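You operate a simulated robot arm through the tools that you are given. There is no shell and no other tool. Be economical: measure what you need, move in short steps, check, and stop when the job is done.

The job below is to be done with a simulated two-armed robot. You get a single attempt, and the scene is never put back.

JOB
The toner is low: fit the cartridge of the size shown inside the door and print a test page.
Fine: Grey cartridge into the used toner box. Keep off the hot green lever; shut the door; hands out of its paper slots while it prints.

Only the result counts: the job must be done as asked and must still hold three seconds after the hand-in. Knocking over, shifting, dropping, spilling or breaking anything else fails it.

ROBOT AND FRAMES
Two 7-joint arms with two-finger parallel grippers on one trunk, on a base that drives. Base frame: it is fixed to the floor where the robot stands at the start and does not move with it; the origin is under the middle of the robot, x ahead of it, y to its left, z up. Lengths are in mm, angles in rad, forces in N, time in s.
The left shoulder is at the start at [70, 134, 1301], the right one opposite. With the tool pointing down near the work surface each hand reaches from about 100 to 580 mm from the robot's upright axis, wherever it stands, measured 20 degrees to its own side. Places, roughly: black cartridge, blue cartridge [500, -1500, 750]; cartridge bay [700, 0, 900]; green lever [500, -200, 900]; inside of the used toner box [500, -700, 800]; more key [700, -300, 1100]; printer power switch [500, -300, 1000]; sides key [500, -200, 1100]; white paper stack (30x22x4 cm) [700, 0, 800]; wide printer door [500, 0, 900]. Payload 1.57 kg a hand.
Tool frame (each hand has its own): the origin (TCP) lies between the finger pads and is the grasp point; the fingertips stand 30 mm ahead of it; z points along the fingers, y is the line along which they close. The gripper opens to 80 mm. The fingers are 17 mm wide and 12 mm thick; the gripper's body (40 by 82 mm) begins 80 mm behind the TCP.
Orientation is told as [roll, pitch, yaw] about the base's x, y, z axes, in that order, counted from this pose: with the fingers straight down and closing along the base's y, the tool's x points along the base's -x, its y along +y and its z along -z.

CONTROLS
- The arms move only by the tool move_arm. It takes "left_deltas", "right_deltas" or both (then of equal length, played together; a hand with none holds still); each is a list that holds one entry, the list of rows, each a list of 7 numbers: the shift along the tool's x, y, z in mm, then the turn, a rotation vector about the tool's x, y, z in rad, then the gripper command, from -1 (fully open) to 1 (shut), values between in proportion. In form: [[[tx, ty, tz, wx, wy, wz, hand], ...]]. A call has 1 to 12 rows; each row is the pose to reach, as a shift and turn from the pose commanded when the call began, along the tool's axes at that moment. Each row takes 0.2 s and may step no farther than 50 mm and 0.15 rad from the row before; otherwise, or with a gripper value out of range, the whole call is refused. A pose out of reach is approached as far as the arm can. The call stops where the force on the tool passes 60 N (or 10 N more than at its start, if that is more) or the arm is blocked; 0.2 s more then pass. Each finger travels about 153 mm/s and halts on what it meets, pressing with about 22 N; the grip force reading is that of the motor and also rises with nothing between the fingers. The clock runs only during rows and for 0.2 s after the last one: add rows that repeat a pose to give the fingers time. It gives the time, the measured TCP pose, the force on the tool (base axes), the opening and the grip force at its end, in the units of the frame above (readings bear some noise), with the torque about the TCP (base axes, N m) and any sound that the robot's microphone picked up, and new pictures: "show" is both (left out), scene, wrist or none (wrist: the cameras of the hands that moved).
- Cameras (640 x 400 px; columns grow to the right, rows downward): "scene" is now at [132.2, -32.1, 1529.1]; the picture's right is [-0.36, -0.93, 0.00], its down [-0.53, 0.21, -0.82] and it looks along [0.77, -0.30, -0.57] (base axes); focal length 214 px, centre (320, 200). "left" rides on the left gripper at [72, 7, -122] in its tool frame; the picture's right is [-0.09, 1.00, 0.00], its down [-0.84, -0.08, -0.54] and it looks along [-0.54, -0.05, 0.84] (tool axes); focal length 238 px, centre (320, 200). "right" rides on the right gripper at [72, -7, -122] in its tool frame; the picture's right is [0.09, 1.00, 0.00], its down [-0.84, 0.08, -0.54] and it looks along [-0.54, 0.05, 0.84] (tool axes); focal length 238 px, centre (320, 200). There is no depth. A picture from a camera that has moved, and an enlarged one, comes with that camera's place and axes in the base frame and with its lens.
- move_column(by): slides the trunk up (or, below 0, down) by that many mm; the arms and the scene camera ride with it, the base frame stays. It gives what a move gives, with no picture.
- drive_base(legs): drives the robot by 1 to 6 legs, each [ahead, left, turn to the left] in mm, mm and rad, along the robot's own axes; the way and the turn of a leg run together, so that a leg with both is an arc; at most 1500 mm and 3.142 rad a leg. The arms and the cameras ride along, it lands a little off, and it stops where it bumps. It gives what a move gives, and a new picture of the scene camera.
- aim_head(pan, tilt): turns the head with the scene camera to pan (to the left, within 1.501 rad either way) and tilt (down, from -0.506 to 1.204), counted from straight ahead of the robot. It gives what a move gives, and a new picture of the scene camera.
- inspect(camera, box): a new picture of the part [left, top, right, bottom] of that camera's present view, enlarged. It takes no simulated time.
- sign_off(): hands the job in; it is judged then, once.

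Work in short steps. Places have to be worked out from the pictures, the camera data and where the tool is seen: move nearer, look again, correct. Check each grasp and each placing, and mend what went wrong. You have 120 turns and 260 pictures in all, those below and enlarged ones among them. Open the grippers and draw the arms clear of the work before you hand the job in, unless the task says otherwise; then end with one line.

The tools are called as a command line: name --argument value ..., lists and objects as JSON in quotes. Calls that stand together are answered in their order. move_arm: Moves the arms, as the interface text tells. Its arguments: {"type":"object","properties":{"left_deltas":{"type":"array"},"right_deltas":{"type":"array"},"show":{"type":"string","enum":["both","scene","wrist","none"]}},"required":[]} The other tools are called the same way: move_column (by) slides the trunk up or down; drive_base (legs) drives the base; aim_head (pan, tilt) turns the head that bears the scene camera; inspect (camera, box) takes an enlarged picture of a part of a camera's view; sign_off () hands the job in.

At the start:

```text
time_s: 0.0
left_tool_pos: [446.5, 25.4, 1370.2]
left_ee_rot: [0.0, 0.0, 0.001]
left_ft_force: [0.5, -0.1, 0.0]
left_ft_torque: [-0.01, 0.06, 0.0]
left_finger_gap: 80.3
left_gripper_force: 0.0
right_tool_pos: [353.5, -242.7, 1434.6]
right_ee_rot: [0.0, 0.0, -0.002]
right_ft_force: [0.9, -0.7, -0.4]
right_ft_torque: [0.02, 0.0, 0.02]
right_finger_gap: 79.8
right_gripper_force: 0.0
trunk travel left (down, up): [-875.0, 65.0]
robot x, y, heading: [-0.3, -2.0, -0.002]
head pan, tilt: [-0.372, 0.604]
```

scene: 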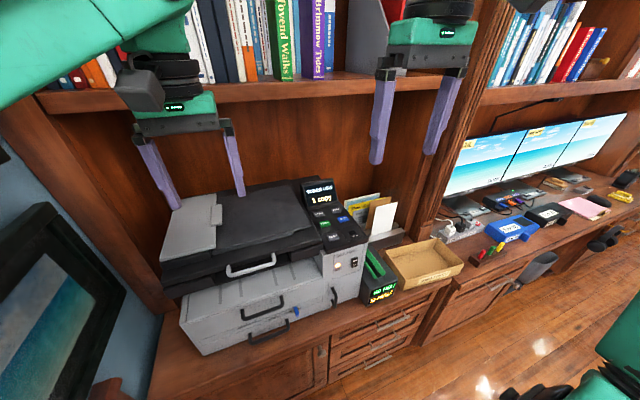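
right: 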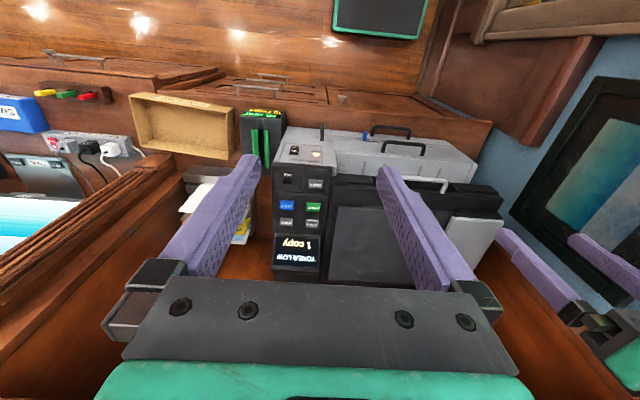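
left: 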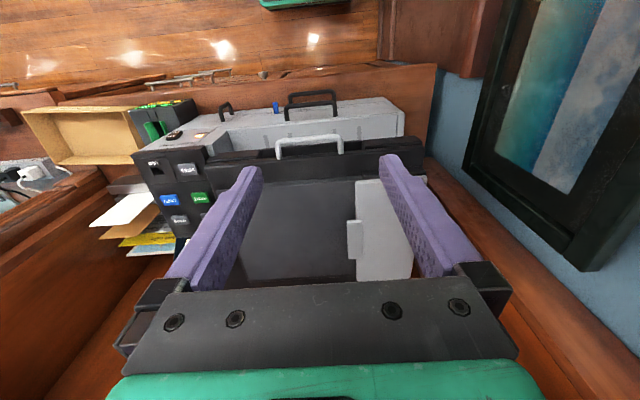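

The scene shows a printer, a box, and blue/black cartridges on the right desk. I enlarge the parts I need to read.

inspect --camera "scene" --box '[150, 160, 410, 360]'

inspect --camera "scene" --box '[290, 170, 410, 310]'

inspect --camera "scene" --box '[430, 160, 640, 290]'

```text
2.00 times, centred on (280, 260) of scene
camera zoom: at [132.2, -32.1, 1529.1], right [-0.36, -0.93, 0.0], down [-0.53, 0.21, -0.82], along [0.77, -0.3, -0.57], focal length 429 px, centre (400, 80)
```

zoom: 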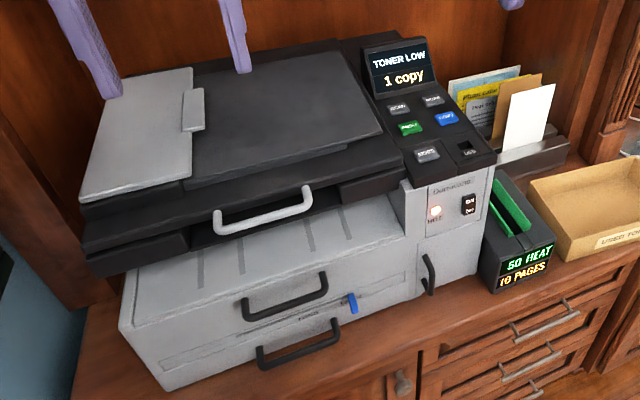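

```text
2.86 times, centred on (350, 240) of scene
camera zoom: at [132.2, -32.1, 1529.1], right [-0.36, -0.93, 0.0], down [-0.53, 0.21, -0.82], along [0.77, -0.3, -0.57], focal length 613 px, centre (234, 86)
```

zoom: 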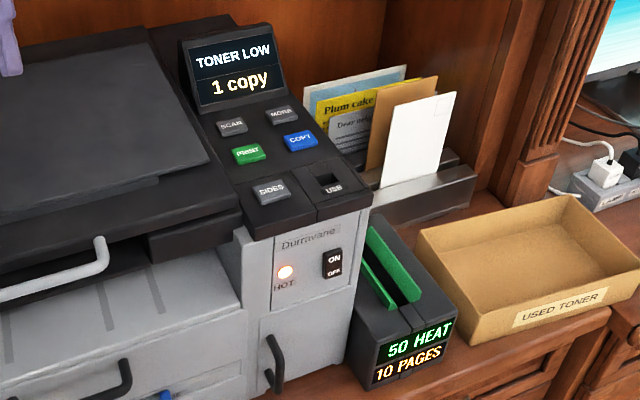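

```text
3.05 times, centred on (535, 225) of scene
camera zoom: at [132.2, -32.1, 1529.1], right [-0.36, -0.93, 0.0], down [-0.53, 0.21, -0.82], along [0.77, -0.3, -0.57], focal length 654 px, centre (-335, 124)
```

zoom: 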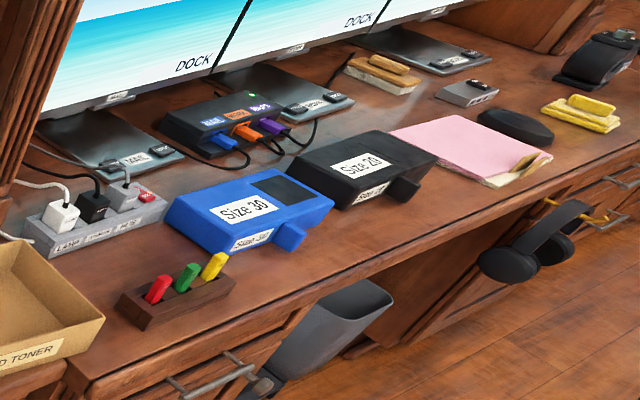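

Printer front is about x=520, with a wide door (handle near z 930) and a tray below. I zoom on these handles and the blue tab.

inspect --camera "scene" --box '[240, 270, 340, 350]'

inspect --camera "left" --box '[130, 60, 430, 260]'

inspect --camera "right" --box '[230, 90, 500, 290]'

```text
5.00 times, centred on (290, 310) of scene
camera zoom: at [132.2, -32.1, 1529.1], right [-0.36, -0.93, 0.0], down [-0.53, 0.21, -0.82], along [0.77, -0.3, -0.57], focal length 1072 px, centre (470, -350)
```

zoom: 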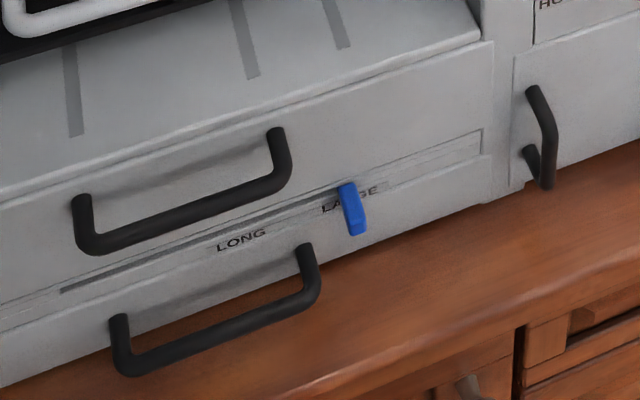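

```text
2.00 times, centred on (280, 160) of left
camera zoom: at [375.7, 32.1, 1491.9], right [0.09, 1.0, 0.0], down [0.84, -0.08, 0.54], along [0.54, -0.05, -0.84], focal length 477 px, centre (400, 280)
```

zoom: 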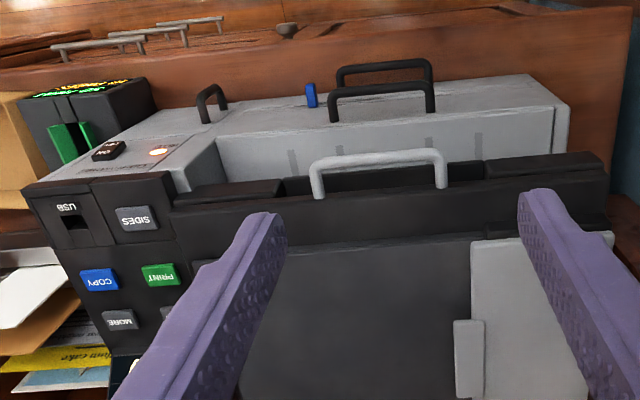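

```text
2.00 times, centred on (365, 190) of right
camera zoom: at [282.0, -249.9, 1557.6], right [-0.09, 1.0, 0.0], down [0.84, 0.08, 0.54], along [0.54, 0.05, -0.84], focal length 477 px, centre (230, 220)
```

zoom: 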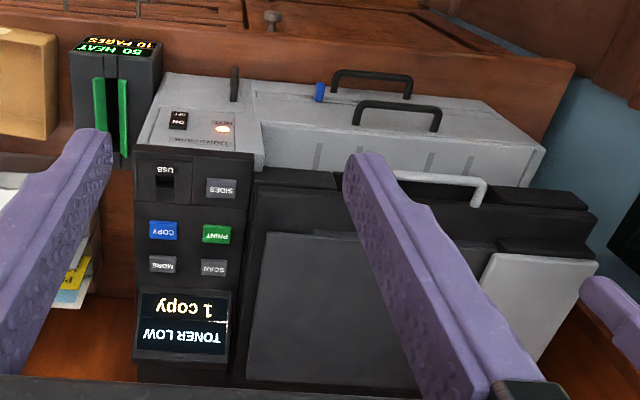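

The wide door is bottom-hinged, handle bar about [491, 0, 918]. I need room to come at it with a level hand, so I check the floor around first.

aim_head --pan 1.5 --tilt 0.7

aim_head --pan -1.5 --tilt 0.7

```text
time_s: 1.9
left_tool_pos: [445.0, 26.6, 1371.0]
left_ee_rot: [-0.001, 0.0, 0.0]
left_ft_force: [0.7, -0.7, -0.5]
left_ft_torque: [-0.02, 0.0, -0.02]
left_finger_gap: 80.0
left_gripper_force: 0.0
right_tool_pos: [354.5, -242.8, 1435.9]
right_ee_rot: [-0.001, 0.0, -0.002]
right_ft_force: [-0.9, 0.6, 0.4]
right_ft_torque: [0.02, 0.0, 0.01]
right_finger_gap: 80.0
right_gripper_force: 0.1
trunk travel left (down, up): [-875.0, 65.0]
robot x, y, heading: [1.1, -1.9, 0.003]
head pan, tilt: [1.499, 0.7]
camera scene: at [56.1, 84.7, 1520.8], right [1.0, -0.07, 0.0], down [-0.05, -0.64, -0.77], along [0.06, 0.76, -0.64], focal length 214 px, centre (320, 200)
```

scene: 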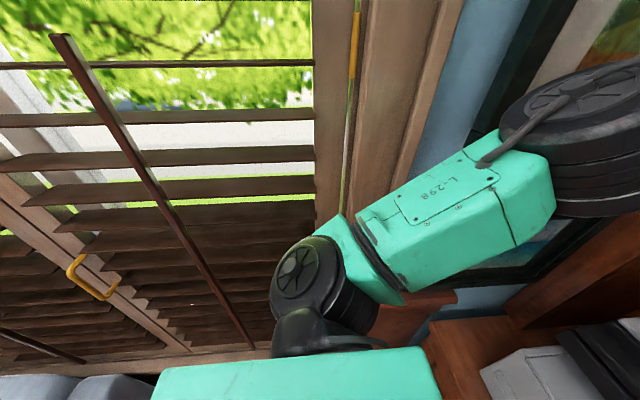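

```text
time_s: 4.5
left_tool_pos: [446.1, 26.0, 1371.8]
left_ee_rot: [0.0, -0.001, 0.001]
left_ft_force: [0.1, -0.4, 1.0]
left_ft_torque: [-0.01, -0.02, 0.0]
left_finger_gap: 80.1
left_gripper_force: 0.0
right_tool_pos: [352.4, -242.6, 1436.3]
right_ee_rot: [0.002, -0.001, -0.002]
right_ft_force: [-0.6, -0.4, 0.1]
right_ft_torque: [0.0, 0.02, 0.01]
right_finger_gap: 79.9
right_gripper_force: 0.1
trunk travel left (down, up): [-875.0, 65.0]
robot x, y, heading: [-2.7, 2.3, -0.004]
head pan, tilt: [-1.499, 0.7]
camera scene: at [56.0, -84.8, 1520.8], right [-1.0, -0.07, 0.0], down [-0.05, 0.64, -0.76], along [0.05, -0.76, -0.64], focal length 214 px, centre (320, 200)
```

scene: 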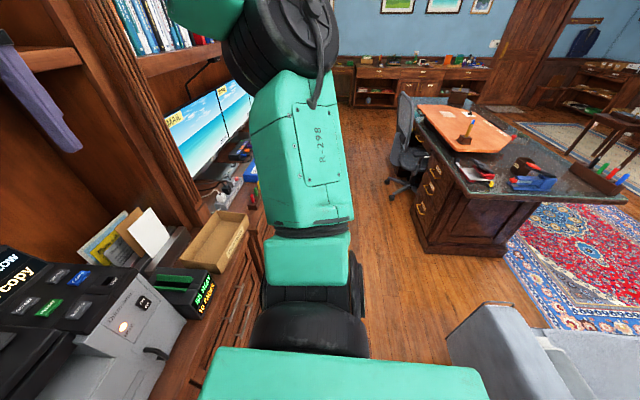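

A grey sofa stands about 0.45 m behind, so I back up only 150 mm, then aim the head at the printer.

drive_base --legs '[[-150, 0, 0]]'

move_column --by -250

aim_head --pan -0.1 --tilt 0.6

```text
time_s: 5.8
left_tool_pos: [301.4, 27.9, 1369.1]
left_ee_rot: [0.0, 0.004, 0.003]
left_ft_force: [0.5, -0.6, -1.1]
left_ft_torque: [0.0, 0.06, 0.01]
left_finger_gap: 80.2
left_gripper_force: 0.1
right_tool_pos: [209.5, -241.6, 1435.7]
right_ee_rot: [0.0, 0.004, 0.002]
right_ft_force: [1.5, 0.2, 0.2]
right_ft_torque: [-0.01, 0.01, 0.02]
right_finger_gap: 80.0
right_gripper_force: 0.0
trunk travel left (down, up): [-875.0, 65.0]
robot x, y, heading: [-148.0, 0.2, 0.002]
head pan, tilt: [-1.499, 0.7]
camera scene: at [-87.4, -84.7, 1520.6], right [-1.0, -0.07, 0.0], down [-0.05, 0.64, -0.76], along [0.05, -0.76, -0.64], focal length 214 px, centre (320, 200)
```

scene: 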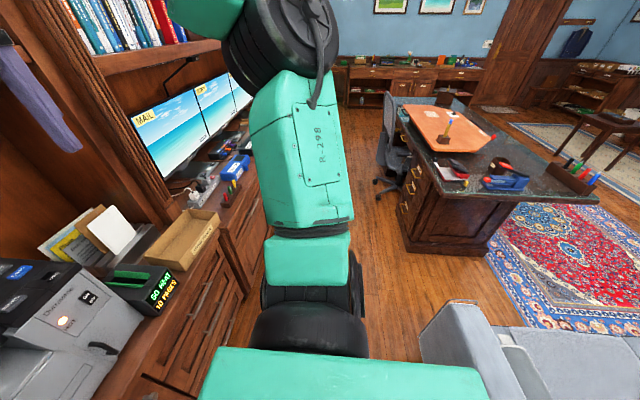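

```text
time_s: 8.4
left_tool_pos: [297.9, 27.1, 1120.9]
left_ee_rot: [0.0, 0.0, 0.004]
left_ft_force: [0.4, 0.3, -0.3]
left_ft_torque: [-0.02, -0.01, -0.02]
left_finger_gap: 79.8
left_gripper_force: 0.1
right_tool_pos: [205.7, -242.0, 1186.9]
right_ee_rot: [0.0, 0.0, 0.001]
right_ft_force: [-0.3, 0.4, 0.3]
right_ft_torque: [0.02, 0.02, -0.02]
right_finger_gap: 80.2
right_gripper_force: 0.1
trunk travel left (down, up): [-625.0, 315.0]
robot x, y, heading: [-152.1, -2.7, 0.002]
head pan, tilt: [-1.499, 0.7]
```

```text
time_s: 9.9
left_tool_pos: [299.1, 26.5, 1120.9]
left_ee_rot: [0.0, 0.0, 0.004]
left_ft_force: [0.2, 0.3, -0.5]
left_ft_torque: [0.01, 0.03, -0.04]
left_finger_gap: 80.0
left_gripper_force: 0.0
right_tool_pos: [205.9, -242.8, 1184.9]
right_ee_rot: [0.0, -0.002, 0.002]
right_ft_force: [-0.1, 0.1, 0.2]
right_ft_torque: [0.01, 0.01, -0.03]
right_finger_gap: 79.9
right_gripper_force: 0.0
trunk travel left (down, up): [-625.0, 315.0]
robot x, y, heading: [-148.4, 0.7, 0.003]
head pan, tilt: [-0.099, 0.6]
camera scene: at [-10.2, -8.7, 1279.4], right [-0.1, -1.0, 0.0], down [-0.56, 0.06, -0.82], along [0.82, -0.08, -0.57], focal length 214 px, centre (320, 200)
```

scene: 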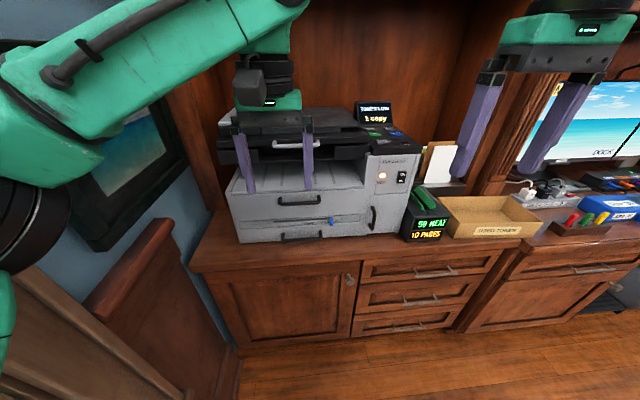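

I turn the left hand to point forward with fingers closing vertically, lowering as it turns.

move_arm --left_deltas '[[[-5, 0, 15, -0.086, -0.086, 0.086, -1], [-10, 0, 30, -0.172, -0.172, 0.172, -1], [-15, 0, 45, -0.258, -0.258, 0.258, -1], [-20, 0, 60, -0.344, -0.344, 0.344, -1], [-25, 0, 75, -0.43, -0.43, 0.43, -1], [-30, 0, 90, -0.516, -0.516, 0.516, -1], [-35, 0, 105, -0.602, -0.602, 0.602, -1], [-40, 0, 120, -0.688, -0.688, 0.688, -1], [-45, 0, 135, -0.774, -0.774, 0.774, -1], [-50, 0, 150, -0.86, -0.86, 0.86, -1], [-55, 0, 165, -0.946, -0.946, 0.946, -1], [-60, 0, 180, -1.032, -1.032, 1.032, -1]]]'

```text
time_s: 12.5
left_tool_pos: [358.9, 26.0, 940.5]
left_ee_rot: [1.377, -0.158, -1.377]
left_ft_force: [0.7, 0.2, 0.9]
left_ft_torque: [0.01, 0.02, -0.01]
left_finger_gap: 80.2
left_gripper_force: 0.0
right_tool_pos: [206.1, -240.9, 1186.2]
right_ee_rot: [0.0, 0.0, 0.002]
right_ft_force: [-0.7, -0.5, 0.3]
right_ft_torque: [-0.03, -0.03, 0.02]
right_finger_gap: 80.0
right_gripper_force: 0.0
trunk travel left (down, up): [-625.0, 315.0]
robot x, y, heading: [-145.7, 0.3, -0.001]
head pan, tilt: [-0.099, 0.6]
camera scene: at [-9.9, -7.8, 1279.4], right [-0.1, -1.0, 0.0], down [-0.56, 0.05, -0.82], along [0.82, -0.08, -0.57], focal length 214 px, centre (320, 200)
camera left: at [228.4, 77.6, 957.5], right [0.18, 0.1, 0.98], down [-0.38, -0.91, 0.16], along [0.91, -0.4, -0.12], focal length 238 px, centre (320, 200)
```

scene: 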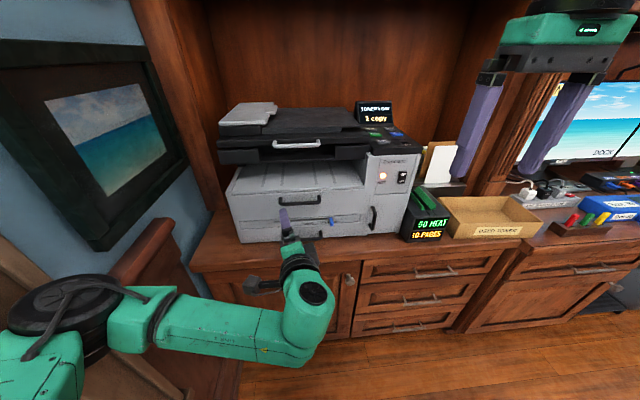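
left: 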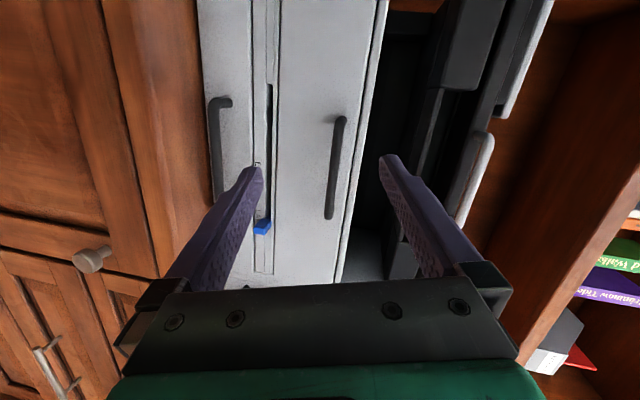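

The handle bar reads about [491, 0, 937]. I finish the turn, then will go forward.

move_arm --left_deltas '[[[0, 0, 0, -0.06, -0.06, 0.06, -1], [0, 0, 0, -0.12, -0.12, 0.12, -1], [0, 0, 0, -0.177, -0.177, 0.177, -1]]]' --show "wrist"

```text
time_s: 13.5
left_tool_pos: [360.5, -5.8, 945.7]
left_ee_rot: [1.578, 0.015, -1.593]
left_ft_force: [0.5, -0.4, 0.2]
left_ft_torque: [-0.02, 0.0, 0.01]
left_finger_gap: 80.0
left_gripper_force: 0.0
right_tool_pos: [204.5, -272.4, 1181.7]
right_ee_rot: [0.02, -0.002, -0.012]
right_ft_force: [0.3, -0.6, -0.4]
right_ft_torque: [0.04, 0.04, 0.03]
right_finger_gap: 80.1
right_gripper_force: 0.0
trunk travel left (down, up): [-625.0, 315.0]
robot x, y, heading: [-143.8, -2.0, -0.016]
head pan, tilt: [-0.099, 0.6]
stopped in row 3 (left hand): the arm was blocked; the commanded pose is now the measured one
camera left: at [241.8, 68.8, 951.5], right [-0.01, -0.11, 0.99], down [-0.56, -0.82, -0.09], along [0.83, -0.56, -0.05], focal length 238 px, centre (320, 200)
```

left: 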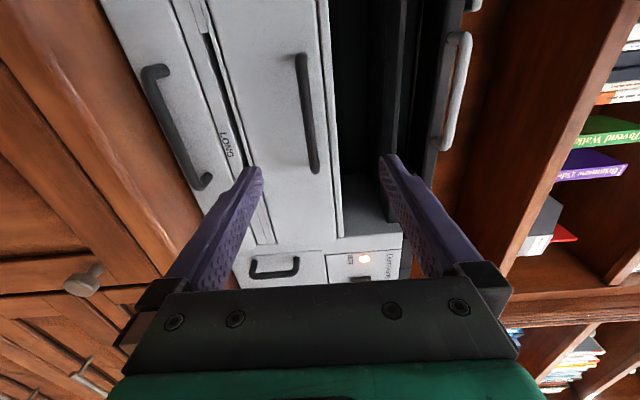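

The arm was blocked, probably the left elbow against the wooden thing on the left. I look.

aim_head --pan 0.6 --tilt 0.7

```text
time_s: 14.6
left_tool_pos: [362.4, -5.1, 941.0]
left_ee_rot: [1.568, 0.022, -1.587]
left_ft_force: [0.0, -0.1, 0.3]
left_ft_torque: [0.0, -0.03, -0.04]
left_finger_gap: 80.1
left_gripper_force: 0.1
right_tool_pos: [207.4, -273.5, 1179.6]
right_ee_rot: [0.026, 0.001, -0.01]
right_ft_force: [0.9, 0.5, 0.2]
right_ft_torque: [0.0, 0.02, -0.02]
right_finger_gap: 79.9
right_gripper_force: 0.0
trunk travel left (down, up): [-625.0, 315.0]
robot x, y, heading: [-145.9, -2.8, -0.008]
head pan, tilt: [0.6, 0.7]
camera scene: at [-22.1, 17.9, 1271.5], right [0.56, -0.83, -0.02], down [-0.54, -0.34, -0.77], along [0.63, 0.44, -0.63], focal length 214 px, centre (320, 200)
```

scene: 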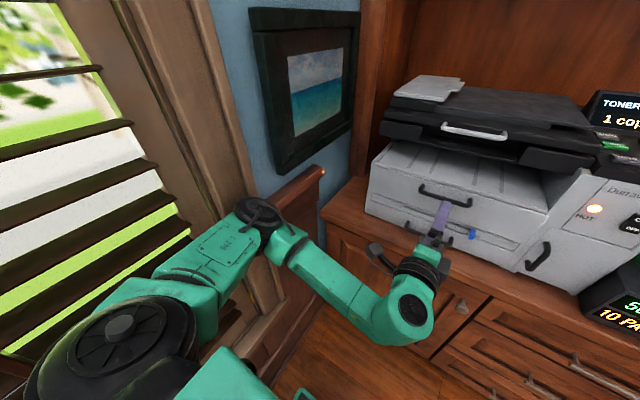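

The left elbow is against the window panelling. I drive 130 mm to the right to free it.

drive_base --legs '[[0, -130, 0]]'

```text
time_s: 15.9
left_tool_pos: [360.9, -114.4, 941.3]
left_ee_rot: [1.573, 0.0, -1.588]
left_ft_force: [0.4, 0.1, 0.1]
left_ft_torque: [-0.03, -0.01, 0.0]
left_finger_gap: 80.2
left_gripper_force: 0.1
right_tool_pos: [205.8, -377.9, 1187.1]
right_ee_rot: [-0.001, 0.0, -0.013]
right_ft_force: [-0.3, 0.6, -0.4]
right_ft_torque: [-0.01, 0.02, 0.02]
right_finger_gap: 80.0
right_gripper_force: 0.0
trunk travel left (down, up): [-625.0, 315.0]
robot x, y, heading: [-144.7, -135.0, -0.012]
head pan, tilt: [0.6, 0.7]
camera scene: at [-25.2, -84.9, 1270.8], right [0.56, -0.83, 0.0], down [-0.54, -0.36, -0.77], along [0.64, 0.42, -0.64], focal length 214 px, centre (320, 200)
```

scene: 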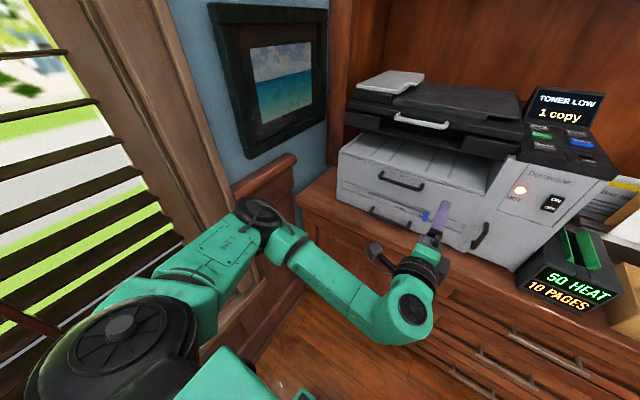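

Level again and free. I move the left hand towards the handle: y≈-25, x≈425.

move_arm --left_deltas '[[[25, 0, 0, 0, 0, 0, -1], [50, 0, 15, 0, 0, 0, -1], [70, 0, 40, 0, 0, 0, -1], [90, -3, 60, 0, 0, 0, -1]]]'

```text
time_s: 16.9
left_tool_pos: [424.1, -25.8, 938.5]
left_ee_rot: [1.571, 0.0, -1.59]
left_ft_force: [-0.1, -0.4, -0.6]
left_ft_torque: [0.02, -0.02, -0.03]
left_finger_gap: 80.0
left_gripper_force: 0.1
right_tool_pos: [205.1, -377.8, 1186.1]
right_ee_rot: [0.001, 0.001, -0.013]
right_ft_force: [0.9, -0.5, -0.4]
right_ft_torque: [0.0, 0.0, 0.01]
right_finger_gap: 80.2
right_gripper_force: 0.1
trunk travel left (down, up): [-625.0, 315.0]
robot x, y, heading: [-147.3, -131.6, -0.014]
head pan, tilt: [0.6, 0.7]
camera scene: at [-25.1, -83.6, 1270.7], right [0.56, -0.83, 0.0], down [-0.54, -0.36, -0.76], along [0.64, 0.42, -0.64], focal length 214 px, centre (320, 200)
camera left: at [304.5, 48.7, 943.1], right [0.0, -0.09, 1.0], down [-0.56, -0.83, -0.08], along [0.83, -0.55, -0.05], focal length 238 px, centre (320, 200)
```

scene: 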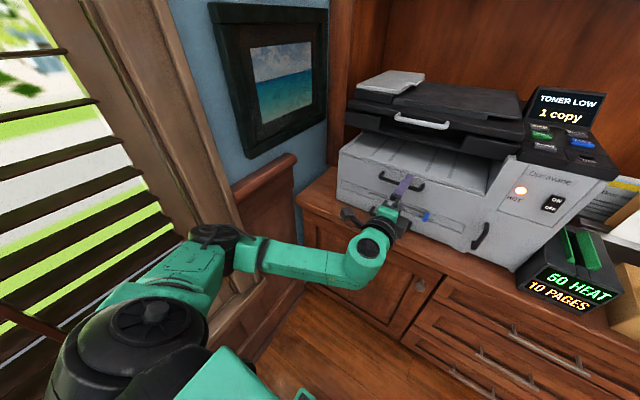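
left: 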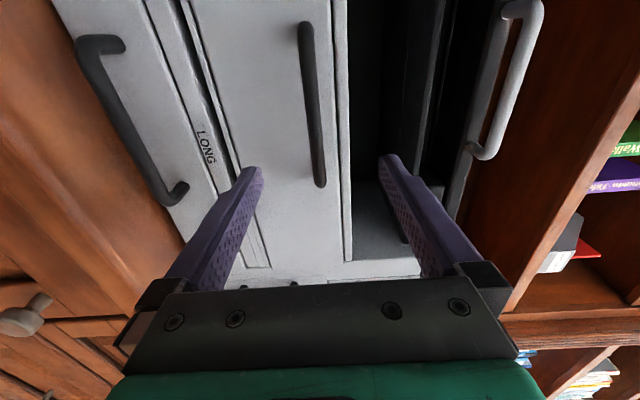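

The bar is centred between the fingers, about [489, y, 935]. I advance 50 mm and close.

move_arm --left_deltas '[[[0, 0, 25, 0, 0, 0, -1], [0, -3, 50, 0, 0, 0, -1], [0, -3, 50, 0, 0, 0, 0.3], [0, -3, 50, 0, 0, 0, 1], [0, -3, 50, 0, 0, 0, 1]]]'

```text
time_s: 18.1
left_tool_pos: [473.7, -25.7, 935.9]
left_ee_rot: [1.575, -0.003, -1.588]
left_ft_force: [1.0, 1.7, 5.4]
left_ft_torque: [0.04, -0.12, -0.22]
left_finger_gap: 10.6
left_gripper_force: 28.2
right_tool_pos: [205.1, -377.8, 1186.3]
right_ee_rot: [-0.002, 0.0, -0.011]
right_ft_force: [-0.1, -0.7, -0.1]
right_ft_torque: [-0.02, 0.04, 0.02]
right_finger_gap: 80.1
right_gripper_force: 0.0
trunk travel left (down, up): [-625.0, 315.0]
robot x, y, heading: [-146.5, -132.3, -0.018]
head pan, tilt: [0.6, 0.7]
camera scene: at [-25.9, -84.3, 1270.9], right [0.56, -0.83, 0.0], down [-0.54, -0.36, -0.77], along [0.64, 0.42, -0.64], focal length 214 px, centre (320, 200)
camera left: at [354.5, 48.0, 940.7], right [-0.01, -0.09, 1.0], down [-0.56, -0.83, -0.08], along [0.83, -0.55, -0.05], focal length 238 px, centre (320, 200)
```

scene: 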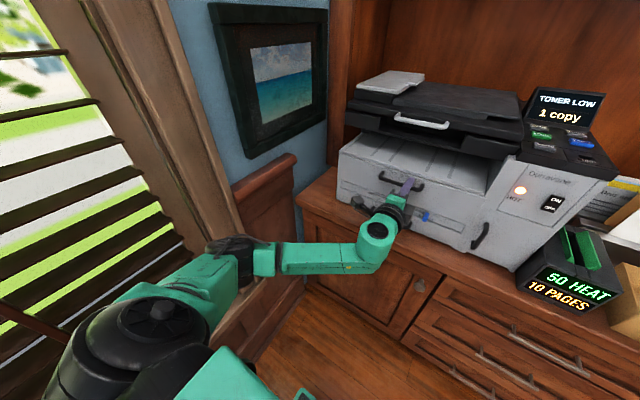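
left: 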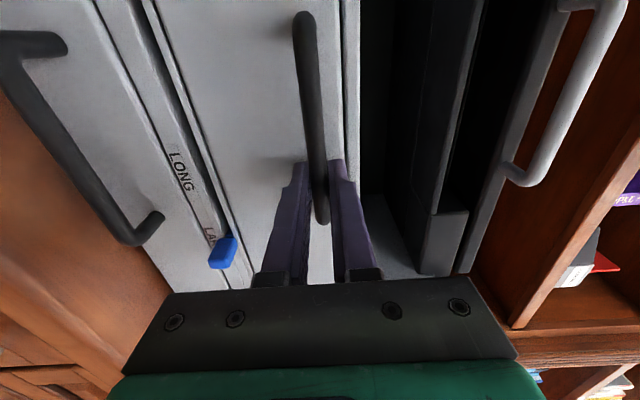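

Grip is on the bar (gap 10.6). I pull along the arc of a bottom-hinged door, first 20 degrees.

move_arm --left_deltas '[[[0, -2, -8, 0, 0, 0, 1], [0, -7, -15, 0, 0, 0, 1], [0, -11, -22, 0, 0, 0, 1], [0, -16, -29, 0, 0, 0, 1]]]' --show "wrist"

```text
time_s: 19.1
left_tool_pos: [444.3, -26.0, 918.1]
left_ee_rot: [1.568, 0.001, -1.591]
left_ft_force: [3.4, -6.5, -4.9]
left_ft_torque: [-0.14, 0.05, -0.01]
left_finger_gap: 10.5
left_gripper_force: 28.1
right_tool_pos: [205.8, -380.5, 1185.7]
right_ee_rot: [0.001, 0.003, -0.013]
right_ft_force: [0.1, -0.4, 0.4]
right_ft_torque: [0.01, -0.02, -0.03]
right_finger_gap: 79.8
right_gripper_force: 0.0
trunk travel left (down, up): [-625.0, 315.0]
robot x, y, heading: [-144.9, -134.0, -0.008]
head pan, tilt: [0.6, 0.7]
camera left: at [324.6, 48.4, 923.5], right [0.0, -0.09, 1.0], down [-0.56, -0.83, -0.08], along [0.83, -0.56, -0.05], focal length 238 px, centre (320, 200)
```

left: 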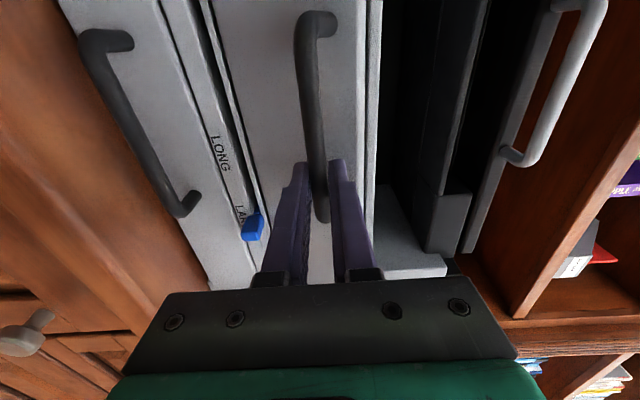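

It opens smoothly with little force. I continue on the arc.

move_arm --left_deltas '[[[0, -6, -6, 0, 0, 0, 1], [0, -12, -12, 0, 0, 0, 1], [0, -18, -17, 0, 0, 0, 1], [0, -25, -22, 0, 0, 0, 1], [0, -32, -27, 0, 0, 0, 1], [0, -40, -31, 0, 0, 0, 1], [0, -48, -33, 0, 0, 0, 1], [0, -55, -35, 0, 0, 0, 1]]]'

```text
time_s: 20.9
left_tool_pos: [413.4, -24.5, 862.0]
left_ee_rot: [1.569, 0.0, -1.587]
left_ft_force: [22.6, -2.5, -0.8]
left_ft_torque: [-0.27, 0.04, 0.11]
left_finger_gap: 10.8
left_gripper_force: 28.6
right_tool_pos: [211.2, -380.3, 1185.1]
right_ee_rot: [0.0, 0.005, -0.012]
right_ft_force: [0.3, -0.1, 0.3]
right_ft_torque: [-0.01, 0.01, -0.02]
right_finger_gap: 80.0
right_gripper_force: 0.1
trunk travel left (down, up): [-625.0, 315.0]
robot x, y, heading: [-146.3, -134.1, -0.013]
head pan, tilt: [0.6, 0.7]
camera scene: at [-18.8, -84.8, 1270.2], right [0.56, -0.83, 0.0], down [-0.54, -0.36, -0.76], along [0.63, 0.43, -0.65], focal length 214 px, centre (320, 200)
camera left: at [293.9, 48.5, 867.9], right [0.0, -0.09, 1.0], down [-0.55, -0.83, -0.08], along [0.83, -0.55, -0.05], focal length 238 px, centre (320, 200)
```

scene: 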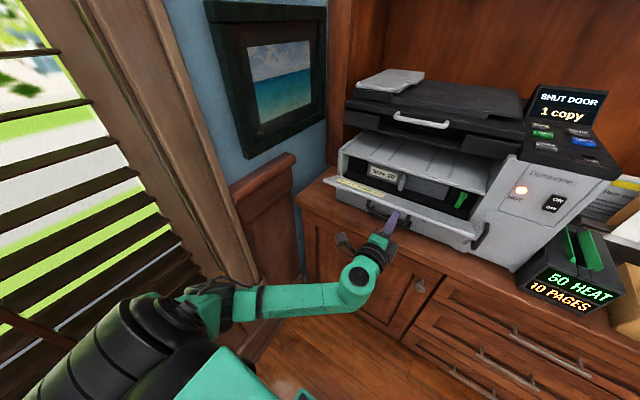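
left: 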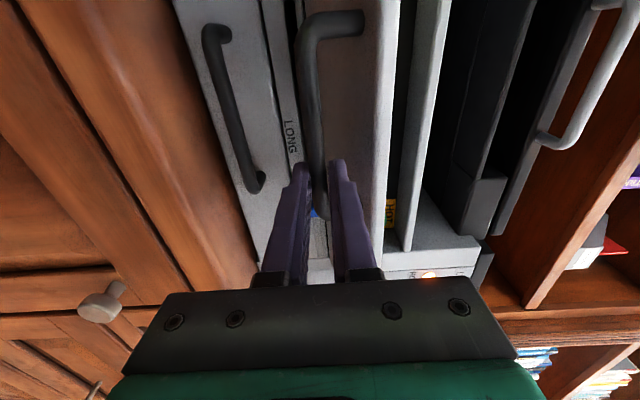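

Sideways pull of 22 N says I'm a little outside of the arc; I ease inwards and continue down.

move_arm --left_deltas '[[[0, -8, 4, 0, 0, 0, 1], [0, -17, 6, 0, 0, 0, 1], [0, -26, 8, 0, 0, 0, 1], [0, -34, 11, 0, 0, 0, 1], [0, -42, 15, 0, 0, 0, 1]]]'

```text
time_s: 22.1
left_tool_pos: [419.6, -24.1, 825.8]
left_ee_rot: [1.579, -0.001, -1.589]
left_ft_force: [-19.6, 2.6, 6.5]
left_ft_torque: [-0.25, -0.09, -0.23]
left_finger_gap: 10.5
left_gripper_force: 28.5
right_tool_pos: [199.8, -377.1, 1188.2]
right_ee_rot: [0.001, -0.006, -0.011]
right_ft_force: [0.0, 0.1, 0.4]
right_ft_torque: [0.01, 0.03, 0.0]
right_finger_gap: 80.3
right_gripper_force: 0.2
trunk travel left (down, up): [-625.0, 315.0]
robot x, y, heading: [-145.2, -132.3, -0.013]
head pan, tilt: [0.6, 0.7]
camera scene: at [-31.2, -84.2, 1271.5], right [0.56, -0.83, 0.0], down [-0.53, -0.36, -0.77], along [0.64, 0.42, -0.64], focal length 214 px, centre (320, 200)
camera left: at [300.9, 48.8, 831.3], right [-0.01, -0.09, 1.0], down [-0.56, -0.83, -0.08], along [0.83, -0.55, -0.04], focal length 238 px, centre (320, 200)
```

scene: 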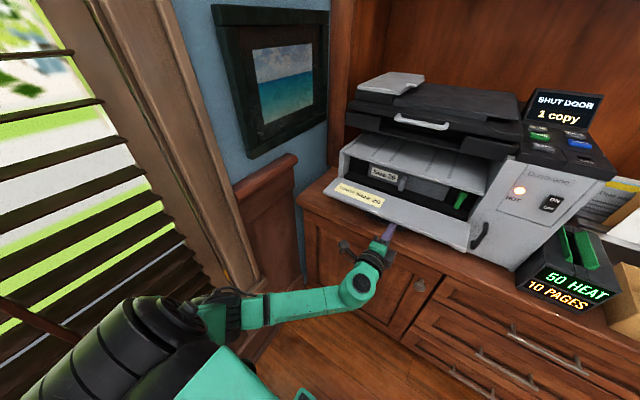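
left: 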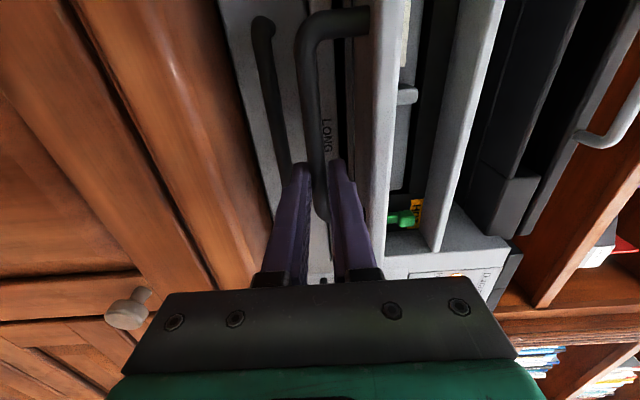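

The door is nearly flat and its label shows. I read it enlarged.

inspect --camera "scene" --box '[325, 130, 485, 250]'

```text
3.33 times, centred on (405, 190) of scene
camera zoom: at [-31.2, -84.2, 1271.5], right [0.56, -0.83, 0.0], down [-0.53, -0.36, -0.77], along [0.64, 0.42, -0.64], focal length 715 px, centre (37, 233)
```

zoom: 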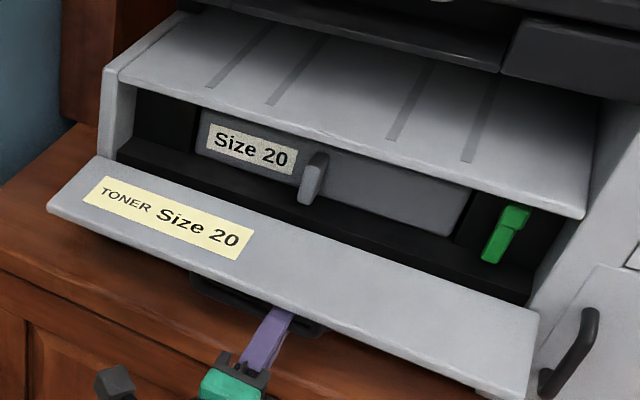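

Size 20 → black cartridge; the old grey one has a front tab, the green lever is at its right. I lower the door the rest of the way until resistance.

move_arm --left_deltas '[[[0, -6, 0, 0, 0, 0, 1], [0, -12, 2, 0, 0, 0, 1], [0, -18, 4, 0, 0, 0, 1]]]' --show "scene"

```text
time_s: 22.9
left_tool_pos: [420.5, -23.9, 825.3]
left_ee_rot: [1.606, -0.005, -1.582]
left_ft_force: [-5.2, 6.7, 58.3]
left_ft_torque: [-0.2, -0.79, 0.28]
left_finger_gap: 11.8
left_gripper_force: 28.9
right_tool_pos: [193.8, -379.2, 1191.2]
right_ee_rot: [-0.001, -0.011, -0.012]
right_ft_force: [0.2, -0.2, 0.1]
right_ft_torque: [0.01, -0.01, -0.02]
right_finger_gap: 79.8
right_gripper_force: 0.0
trunk travel left (down, up): [-625.0, 315.0]
robot x, y, heading: [-148.2, -131.3, -0.015]
head pan, tilt: [0.6, 0.7]
camera scene: at [-37.8, -84.9, 1272.8], right [0.56, -0.83, 0.01], down [-0.53, -0.36, -0.77], along [0.64, 0.43, -0.64], focal length 214 px, centre (320, 200)
```

scene: 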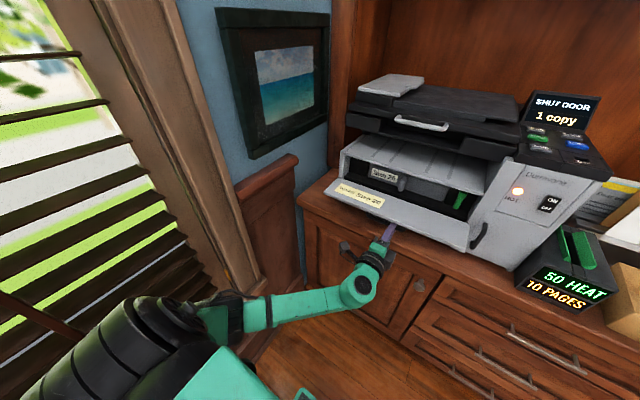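

The door is at its stop. I relieve the load, open the fingers only slightly, and withdraw.

move_arm --left_deltas '[[[0, 3, 0, 0, 0, 0, 1], [0, 3, 0, 0, 0, 0, 0.45], [0, 3, 0, 0, 0, 0, 0.45], [0, 3, -30, 0, 0, 0, 0.45], [0, 3, -70, 0, 0, 0, 0.45], [0, 3, -110, 0, 0, 0, 0.45]]]'

```text
time_s: 24.3
left_tool_pos: [316.9, -22.9, 809.4]
left_ee_rot: [1.574, -0.003, -1.589]
left_ft_force: [-0.4, 0.0, 0.5]
left_ft_torque: [0.02, -0.02, 0.03]
left_finger_gap: 22.3
left_gripper_force: 0.1
right_tool_pos: [204.4, -378.1, 1186.6]
right_ee_rot: [-0.002, 0.001, -0.014]
right_ft_force: [-0.5, -0.5, 0.4]
right_ft_torque: [-0.02, -0.05, -0.02]
right_finger_gap: 80.2
right_gripper_force: 0.2
trunk travel left (down, up): [-625.0, 315.0]
robot x, y, heading: [-144.8, -131.6, -0.014]
head pan, tilt: [0.6, 0.7]
camera scene: at [-26.0, -84.5, 1270.7], right [0.56, -0.83, 0.0], down [-0.54, -0.36, -0.77], along [0.64, 0.42, -0.64], focal length 214 px, centre (320, 200)
camera left: at [197.6, 51.1, 813.5], right [0.0, -0.09, 1.0], down [-0.56, -0.83, -0.08], along [0.83, -0.55, -0.05], focal length 238 px, centre (320, 200)
```

scene: 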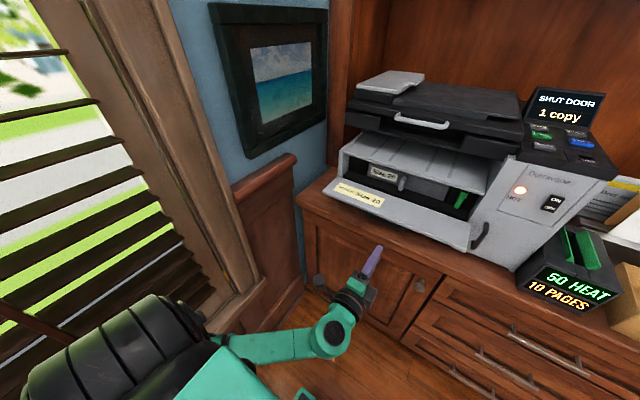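
left: 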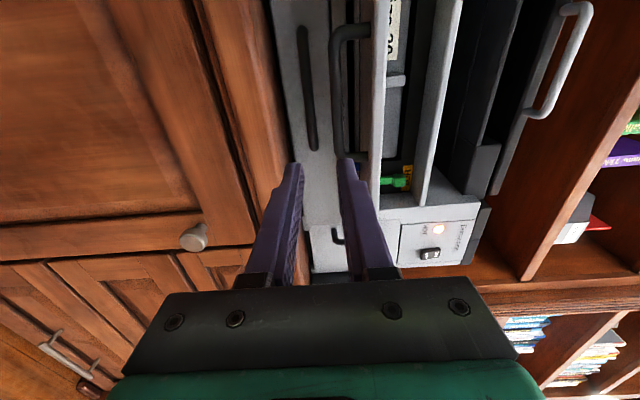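

The door stays open. The grey cartridge (about 250 wide, 50 high, face x≈590) has a vertical tab near [560, 0, 890]; I roll the left hand by 90° so fingers close sideways with the camera above, and raise it.

move_arm --left_deltas '[[[0, 8, 0, 0, 0, 0.145, 0], [0, 16, 0, 0, 0, 0.29, -1], [0, 24, 0, 0, 0, 0.435, -1], [0, 32, 0, 0, 0, 0.58, -1], [0, 40, 0, 0, 0, 0.725, -1], [0, 48, 0, 0, 0, 0.87, -1], [0, 56, 0, 0, 0, 1.015, -1], [0, 64, 0, 0, 0, 1.16, -1], [0, 72, 0, 0, 0, 1.305, -1], [0, 80, 0, 0, 0, 1.44, -1], [0, 90, 0, 0, 0, 1.575, -1]]]'

```text
time_s: 26.7
left_tool_pos: [317.3, -22.8, 897.3]
left_ee_rot: [-1.915, 1.565, 1.209]
left_ft_force: [0.2, -0.2, 0.1]
left_ft_torque: [0.01, 0.0, -0.03]
left_finger_gap: 80.0
left_gripper_force: 0.0
right_tool_pos: [204.1, -377.5, 1187.0]
right_ee_rot: [-0.002, 0.002, -0.013]
right_ft_force: [-0.1, -0.3, -0.4]
right_ft_torque: [0.01, 0.0, 0.0]
right_finger_gap: 80.1
right_gripper_force: 0.0
trunk travel left (down, up): [-625.0, 315.0]
robot x, y, heading: [-143.6, -128.9, -0.018]
head pan, tilt: [0.6, 0.7]
camera scene: at [-25.2, -84.5, 1270.8], right [0.56, -0.83, 0.0], down [-0.54, -0.36, -0.76], along [0.64, 0.42, -0.64], focal length 214 px, centre (320, 200)
camera left: at [196.9, -28.5, 967.8], right [-0.02, -1.0, -0.1], down [-0.54, 0.09, -0.84], along [0.84, 0.04, -0.54], focal length 238 px, centre (320, 200)
```

scene: 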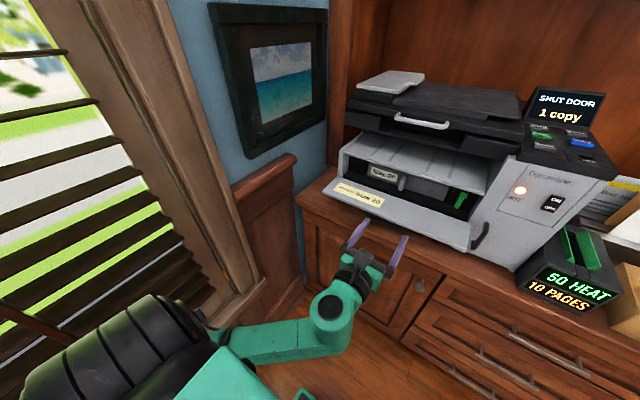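
left: 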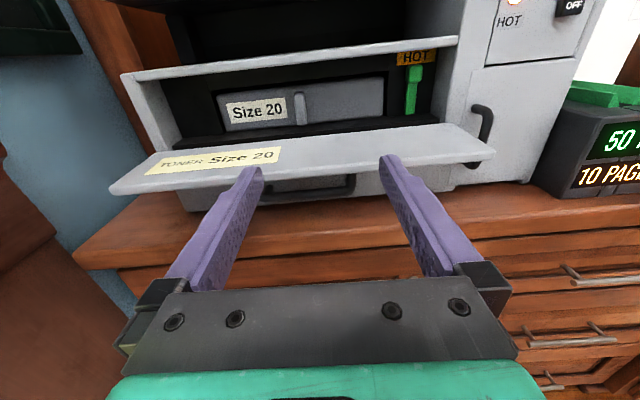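

Clear view: tab near y≈4, z≈897; lever at y≈-165. I move 100 mm forward and 27 mm left, then re-measure by parallax.

move_arm --left_deltas '[[[0, -10, 35, 0, 0, 0, -1], [0, -20, 70, 0, 0, 0, -1], [0, -27, 100, 0, 0, 0, -1]]]'

```text
time_s: 27.5
left_tool_pos: [419.0, 3.1, 896.4]
left_ee_rot: [-1.805, 1.569, 1.317]
left_ft_force: [0.6, 0.1, 1.2]
left_ft_torque: [-0.04, 0.03, 0.0]
left_finger_gap: 79.9
left_gripper_force: 0.2
right_tool_pos: [205.5, -378.4, 1186.5]
right_ee_rot: [0.001, 0.0, -0.013]
right_ft_force: [-0.5, 0.4, 0.0]
right_ft_torque: [-0.02, 0.0, -0.01]
right_finger_gap: 79.9
right_gripper_force: 0.1
trunk travel left (down, up): [-625.0, 315.0]
robot x, y, heading: [-147.0, -128.6, -0.015]
head pan, tilt: [0.6, 0.7]
camera scene: at [-24.4, -84.3, 1270.7], right [0.56, -0.83, 0.0], down [-0.54, -0.36, -0.76], along [0.64, 0.42, -0.64], focal length 214 px, centre (320, 200)
camera left: at [297.9, -2.8, 966.8], right [-0.02, -1.0, -0.09], down [-0.54, 0.09, -0.84], along [0.84, 0.04, -0.54], focal length 238 px, centre (320, 200)
```

scene: 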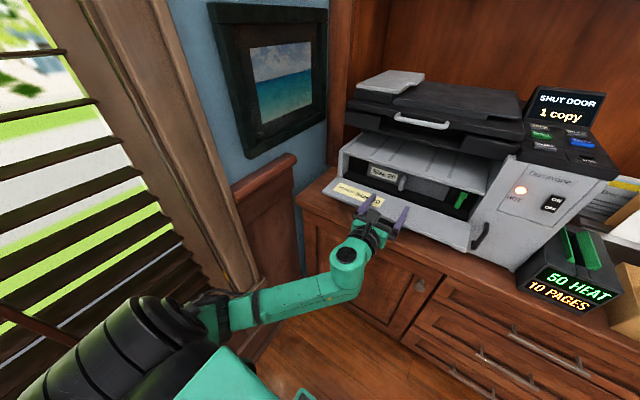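
left: 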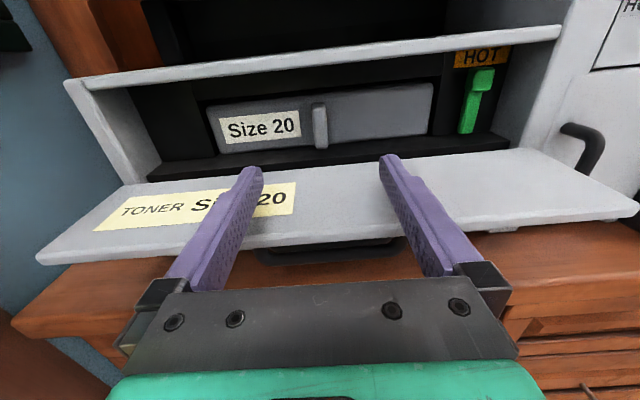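

Tab estimated at [545, 0, 899]. I advance 85 mm and look again.

move_arm --left_deltas '[[[0, 1, 30, 0, 0, 0, -1], [1, 2, 60, 0, 0, 0, -1], [2, 3, 85, 0, 0, 0, -1]]]'

```text
time_s: 28.3
left_tool_pos: [494.2, 0.3, 898.8]
left_ee_rot: [-1.985, 1.565, 1.142]
left_ft_force: [-36.7, 5.4, 6.4]
left_ft_torque: [0.21, 1.71, 0.24]
left_finger_gap: 80.1
left_gripper_force: 0.1
right_tool_pos: [202.0, -377.0, 1187.3]
right_ee_rot: [0.0, 0.0, -0.013]
right_ft_force: [0.8, -1.2, -0.3]
right_ft_torque: [0.03, 0.04, 0.0]
right_finger_gap: 80.1
right_gripper_force: 0.1
trunk travel left (down, up): [-625.0, 315.0]
robot x, y, heading: [-147.0, -128.8, -0.011]
head pan, tilt: [0.6, 0.7]
stopped in row 3 (left hand): the force on the tool passed its limit at 84 N (the readings are from after the stop); the commanded pose is now the measured one
camera scene: at [-29.1, -83.7, 1271.1], right [0.56, -0.83, 0.0], down [-0.53, -0.36, -0.77], along [0.64, 0.43, -0.64], focal length 214 px, centre (320, 200)
camera left: at [373.6, -6.9, 968.8], right [-0.01, -0.99, -0.1], down [-0.54, 0.09, -0.84], along [0.84, 0.04, -0.54], focal length 238 px, centre (320, 200)
```

scene: 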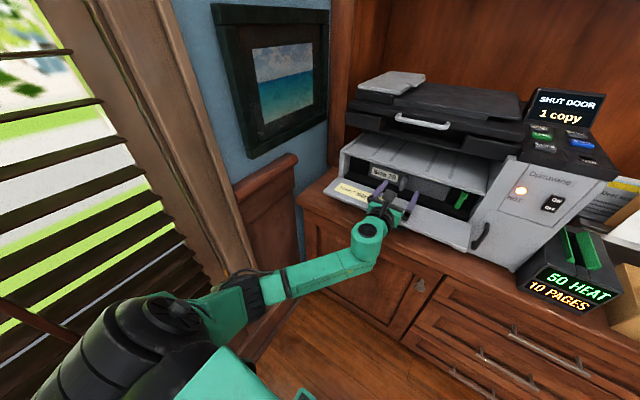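
left: 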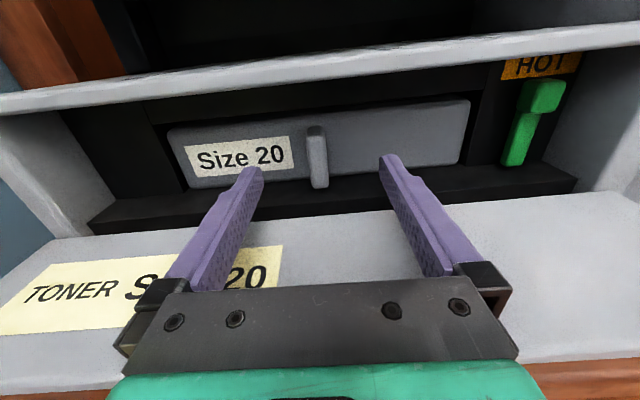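

The force came from about 47 mm below the TCP: the wrist met the open door's front edge. I back off and pitch the fingers 20° down so that the wrist clears.

move_arm --left_deltas '[[[0, 0, -40, 0, 0, 0, -1], [10, 0, -60, 0, -0.12, 0, -1], [20, 0, -60, 0, -0.24, 0, -1], [20, 0, -60, 0, -0.35, 0, -1]]]'

```text
time_s: 29.3
left_tool_pos: [437.6, -0.0, 916.7]
left_ee_rot: [-0.023, 1.22, 3.106]
left_ft_force: [-0.4, 0.1, -0.3]
left_ft_torque: [0.02, -0.01, 0.03]
left_finger_gap: 80.2
left_gripper_force: 0.1
right_tool_pos: [204.7, -377.1, 1186.1]
right_ee_rot: [-0.001, 0.001, -0.013]
right_ft_force: [-0.6, -0.4, 0.5]
right_ft_torque: [0.02, -0.01, 0.02]
right_finger_gap: 80.0
right_gripper_force: 0.2
trunk travel left (down, up): [-625.0, 315.0]
robot x, y, heading: [-141.4, -135.5, -0.014]
head pan, tilt: [0.6, 0.7]
camera scene: at [-25.9, -84.1, 1270.8], right [0.56, -0.83, 0.0], down [-0.53, -0.36, -0.77], along [0.64, 0.43, -0.64], focal length 214 px, centre (320, 200)
camera left: at [348.9, -7.1, 1024.9], right [-0.05, -0.99, -0.09], down [-0.8, 0.09, -0.6], along [0.6, 0.05, -0.8], focal length 238 px, centre (320, 200)
```

scene: 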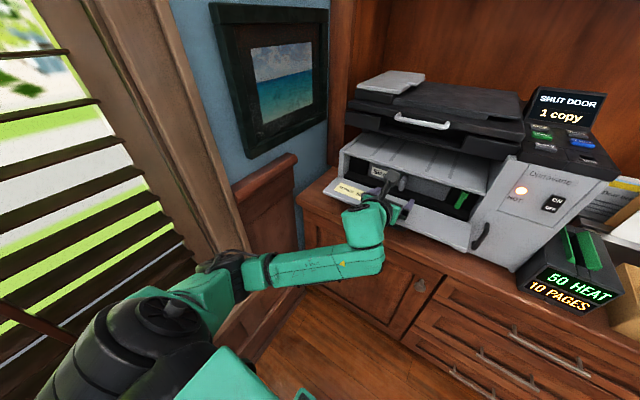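
left: 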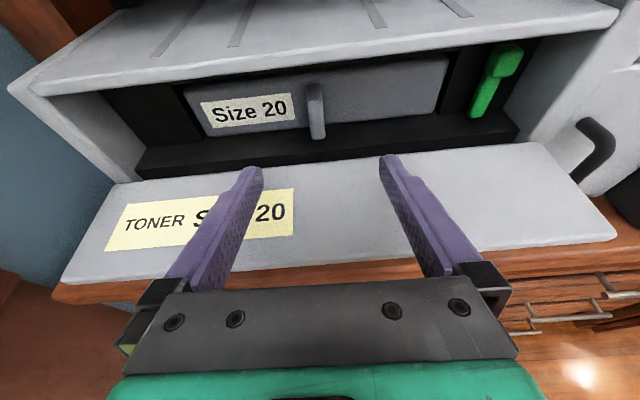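

Triangulated tab ≈[542, 0, 900]. I advance along and stop with the TCP at about x=530.

move_arm --left_deltas '[[[5, 0, 30, 0, 0, 0, -1], [10, 0, 60, 0, 0, 0, -1], [16, 0, 90, 0, 0, 0, -1]]]'

```text
time_s: 30.1
left_tool_pos: [525.7, -1.7, 900.6]
left_ee_rot: [-0.02, 1.22, 3.11]
left_ft_force: [-0.1, 0.6, 0.0]
left_ft_torque: [0.02, 0.01, -0.01]
left_finger_gap: 80.1
left_gripper_force: 0.0
right_tool_pos: [206.4, -378.9, 1185.1]
right_ee_rot: [0.0, 0.002, -0.014]
right_ft_force: [0.5, 0.7, -0.5]
right_ft_torque: [-0.01, 0.01, 0.01]
right_finger_gap: 80.1
right_gripper_force: 0.1
trunk travel left (down, up): [-625.0, 315.0]
robot x, y, heading: [-145.1, -133.3, -0.012]
head pan, tilt: [0.6, 0.7]
camera scene: at [-25.1, -84.6, 1270.8], right [0.56, -0.83, 0.0], down [-0.54, -0.36, -0.76], along [0.64, 0.43, -0.64], focal length 214 px, centre (320, 200)
camera left: at [438.5, -8.5, 1010.3], right [-0.05, -0.99, -0.09], down [-0.8, 0.09, -0.6], along [0.6, 0.05, -0.8], focal length 238 px, centre (320, 200)
```

scene: 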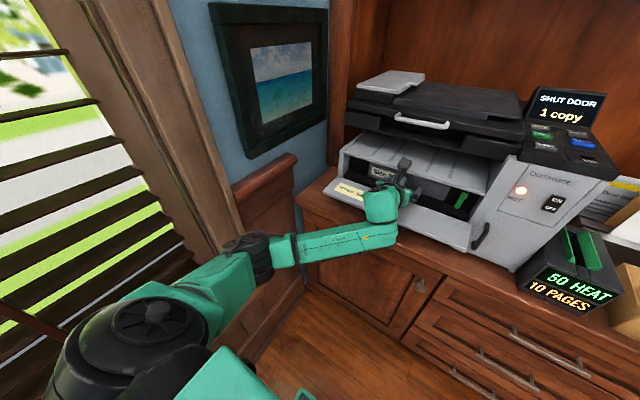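
left: 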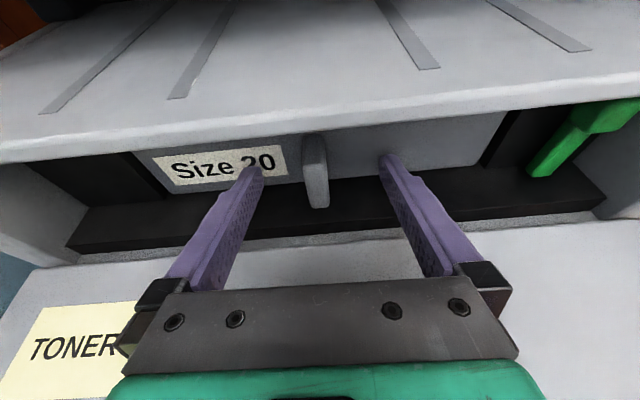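

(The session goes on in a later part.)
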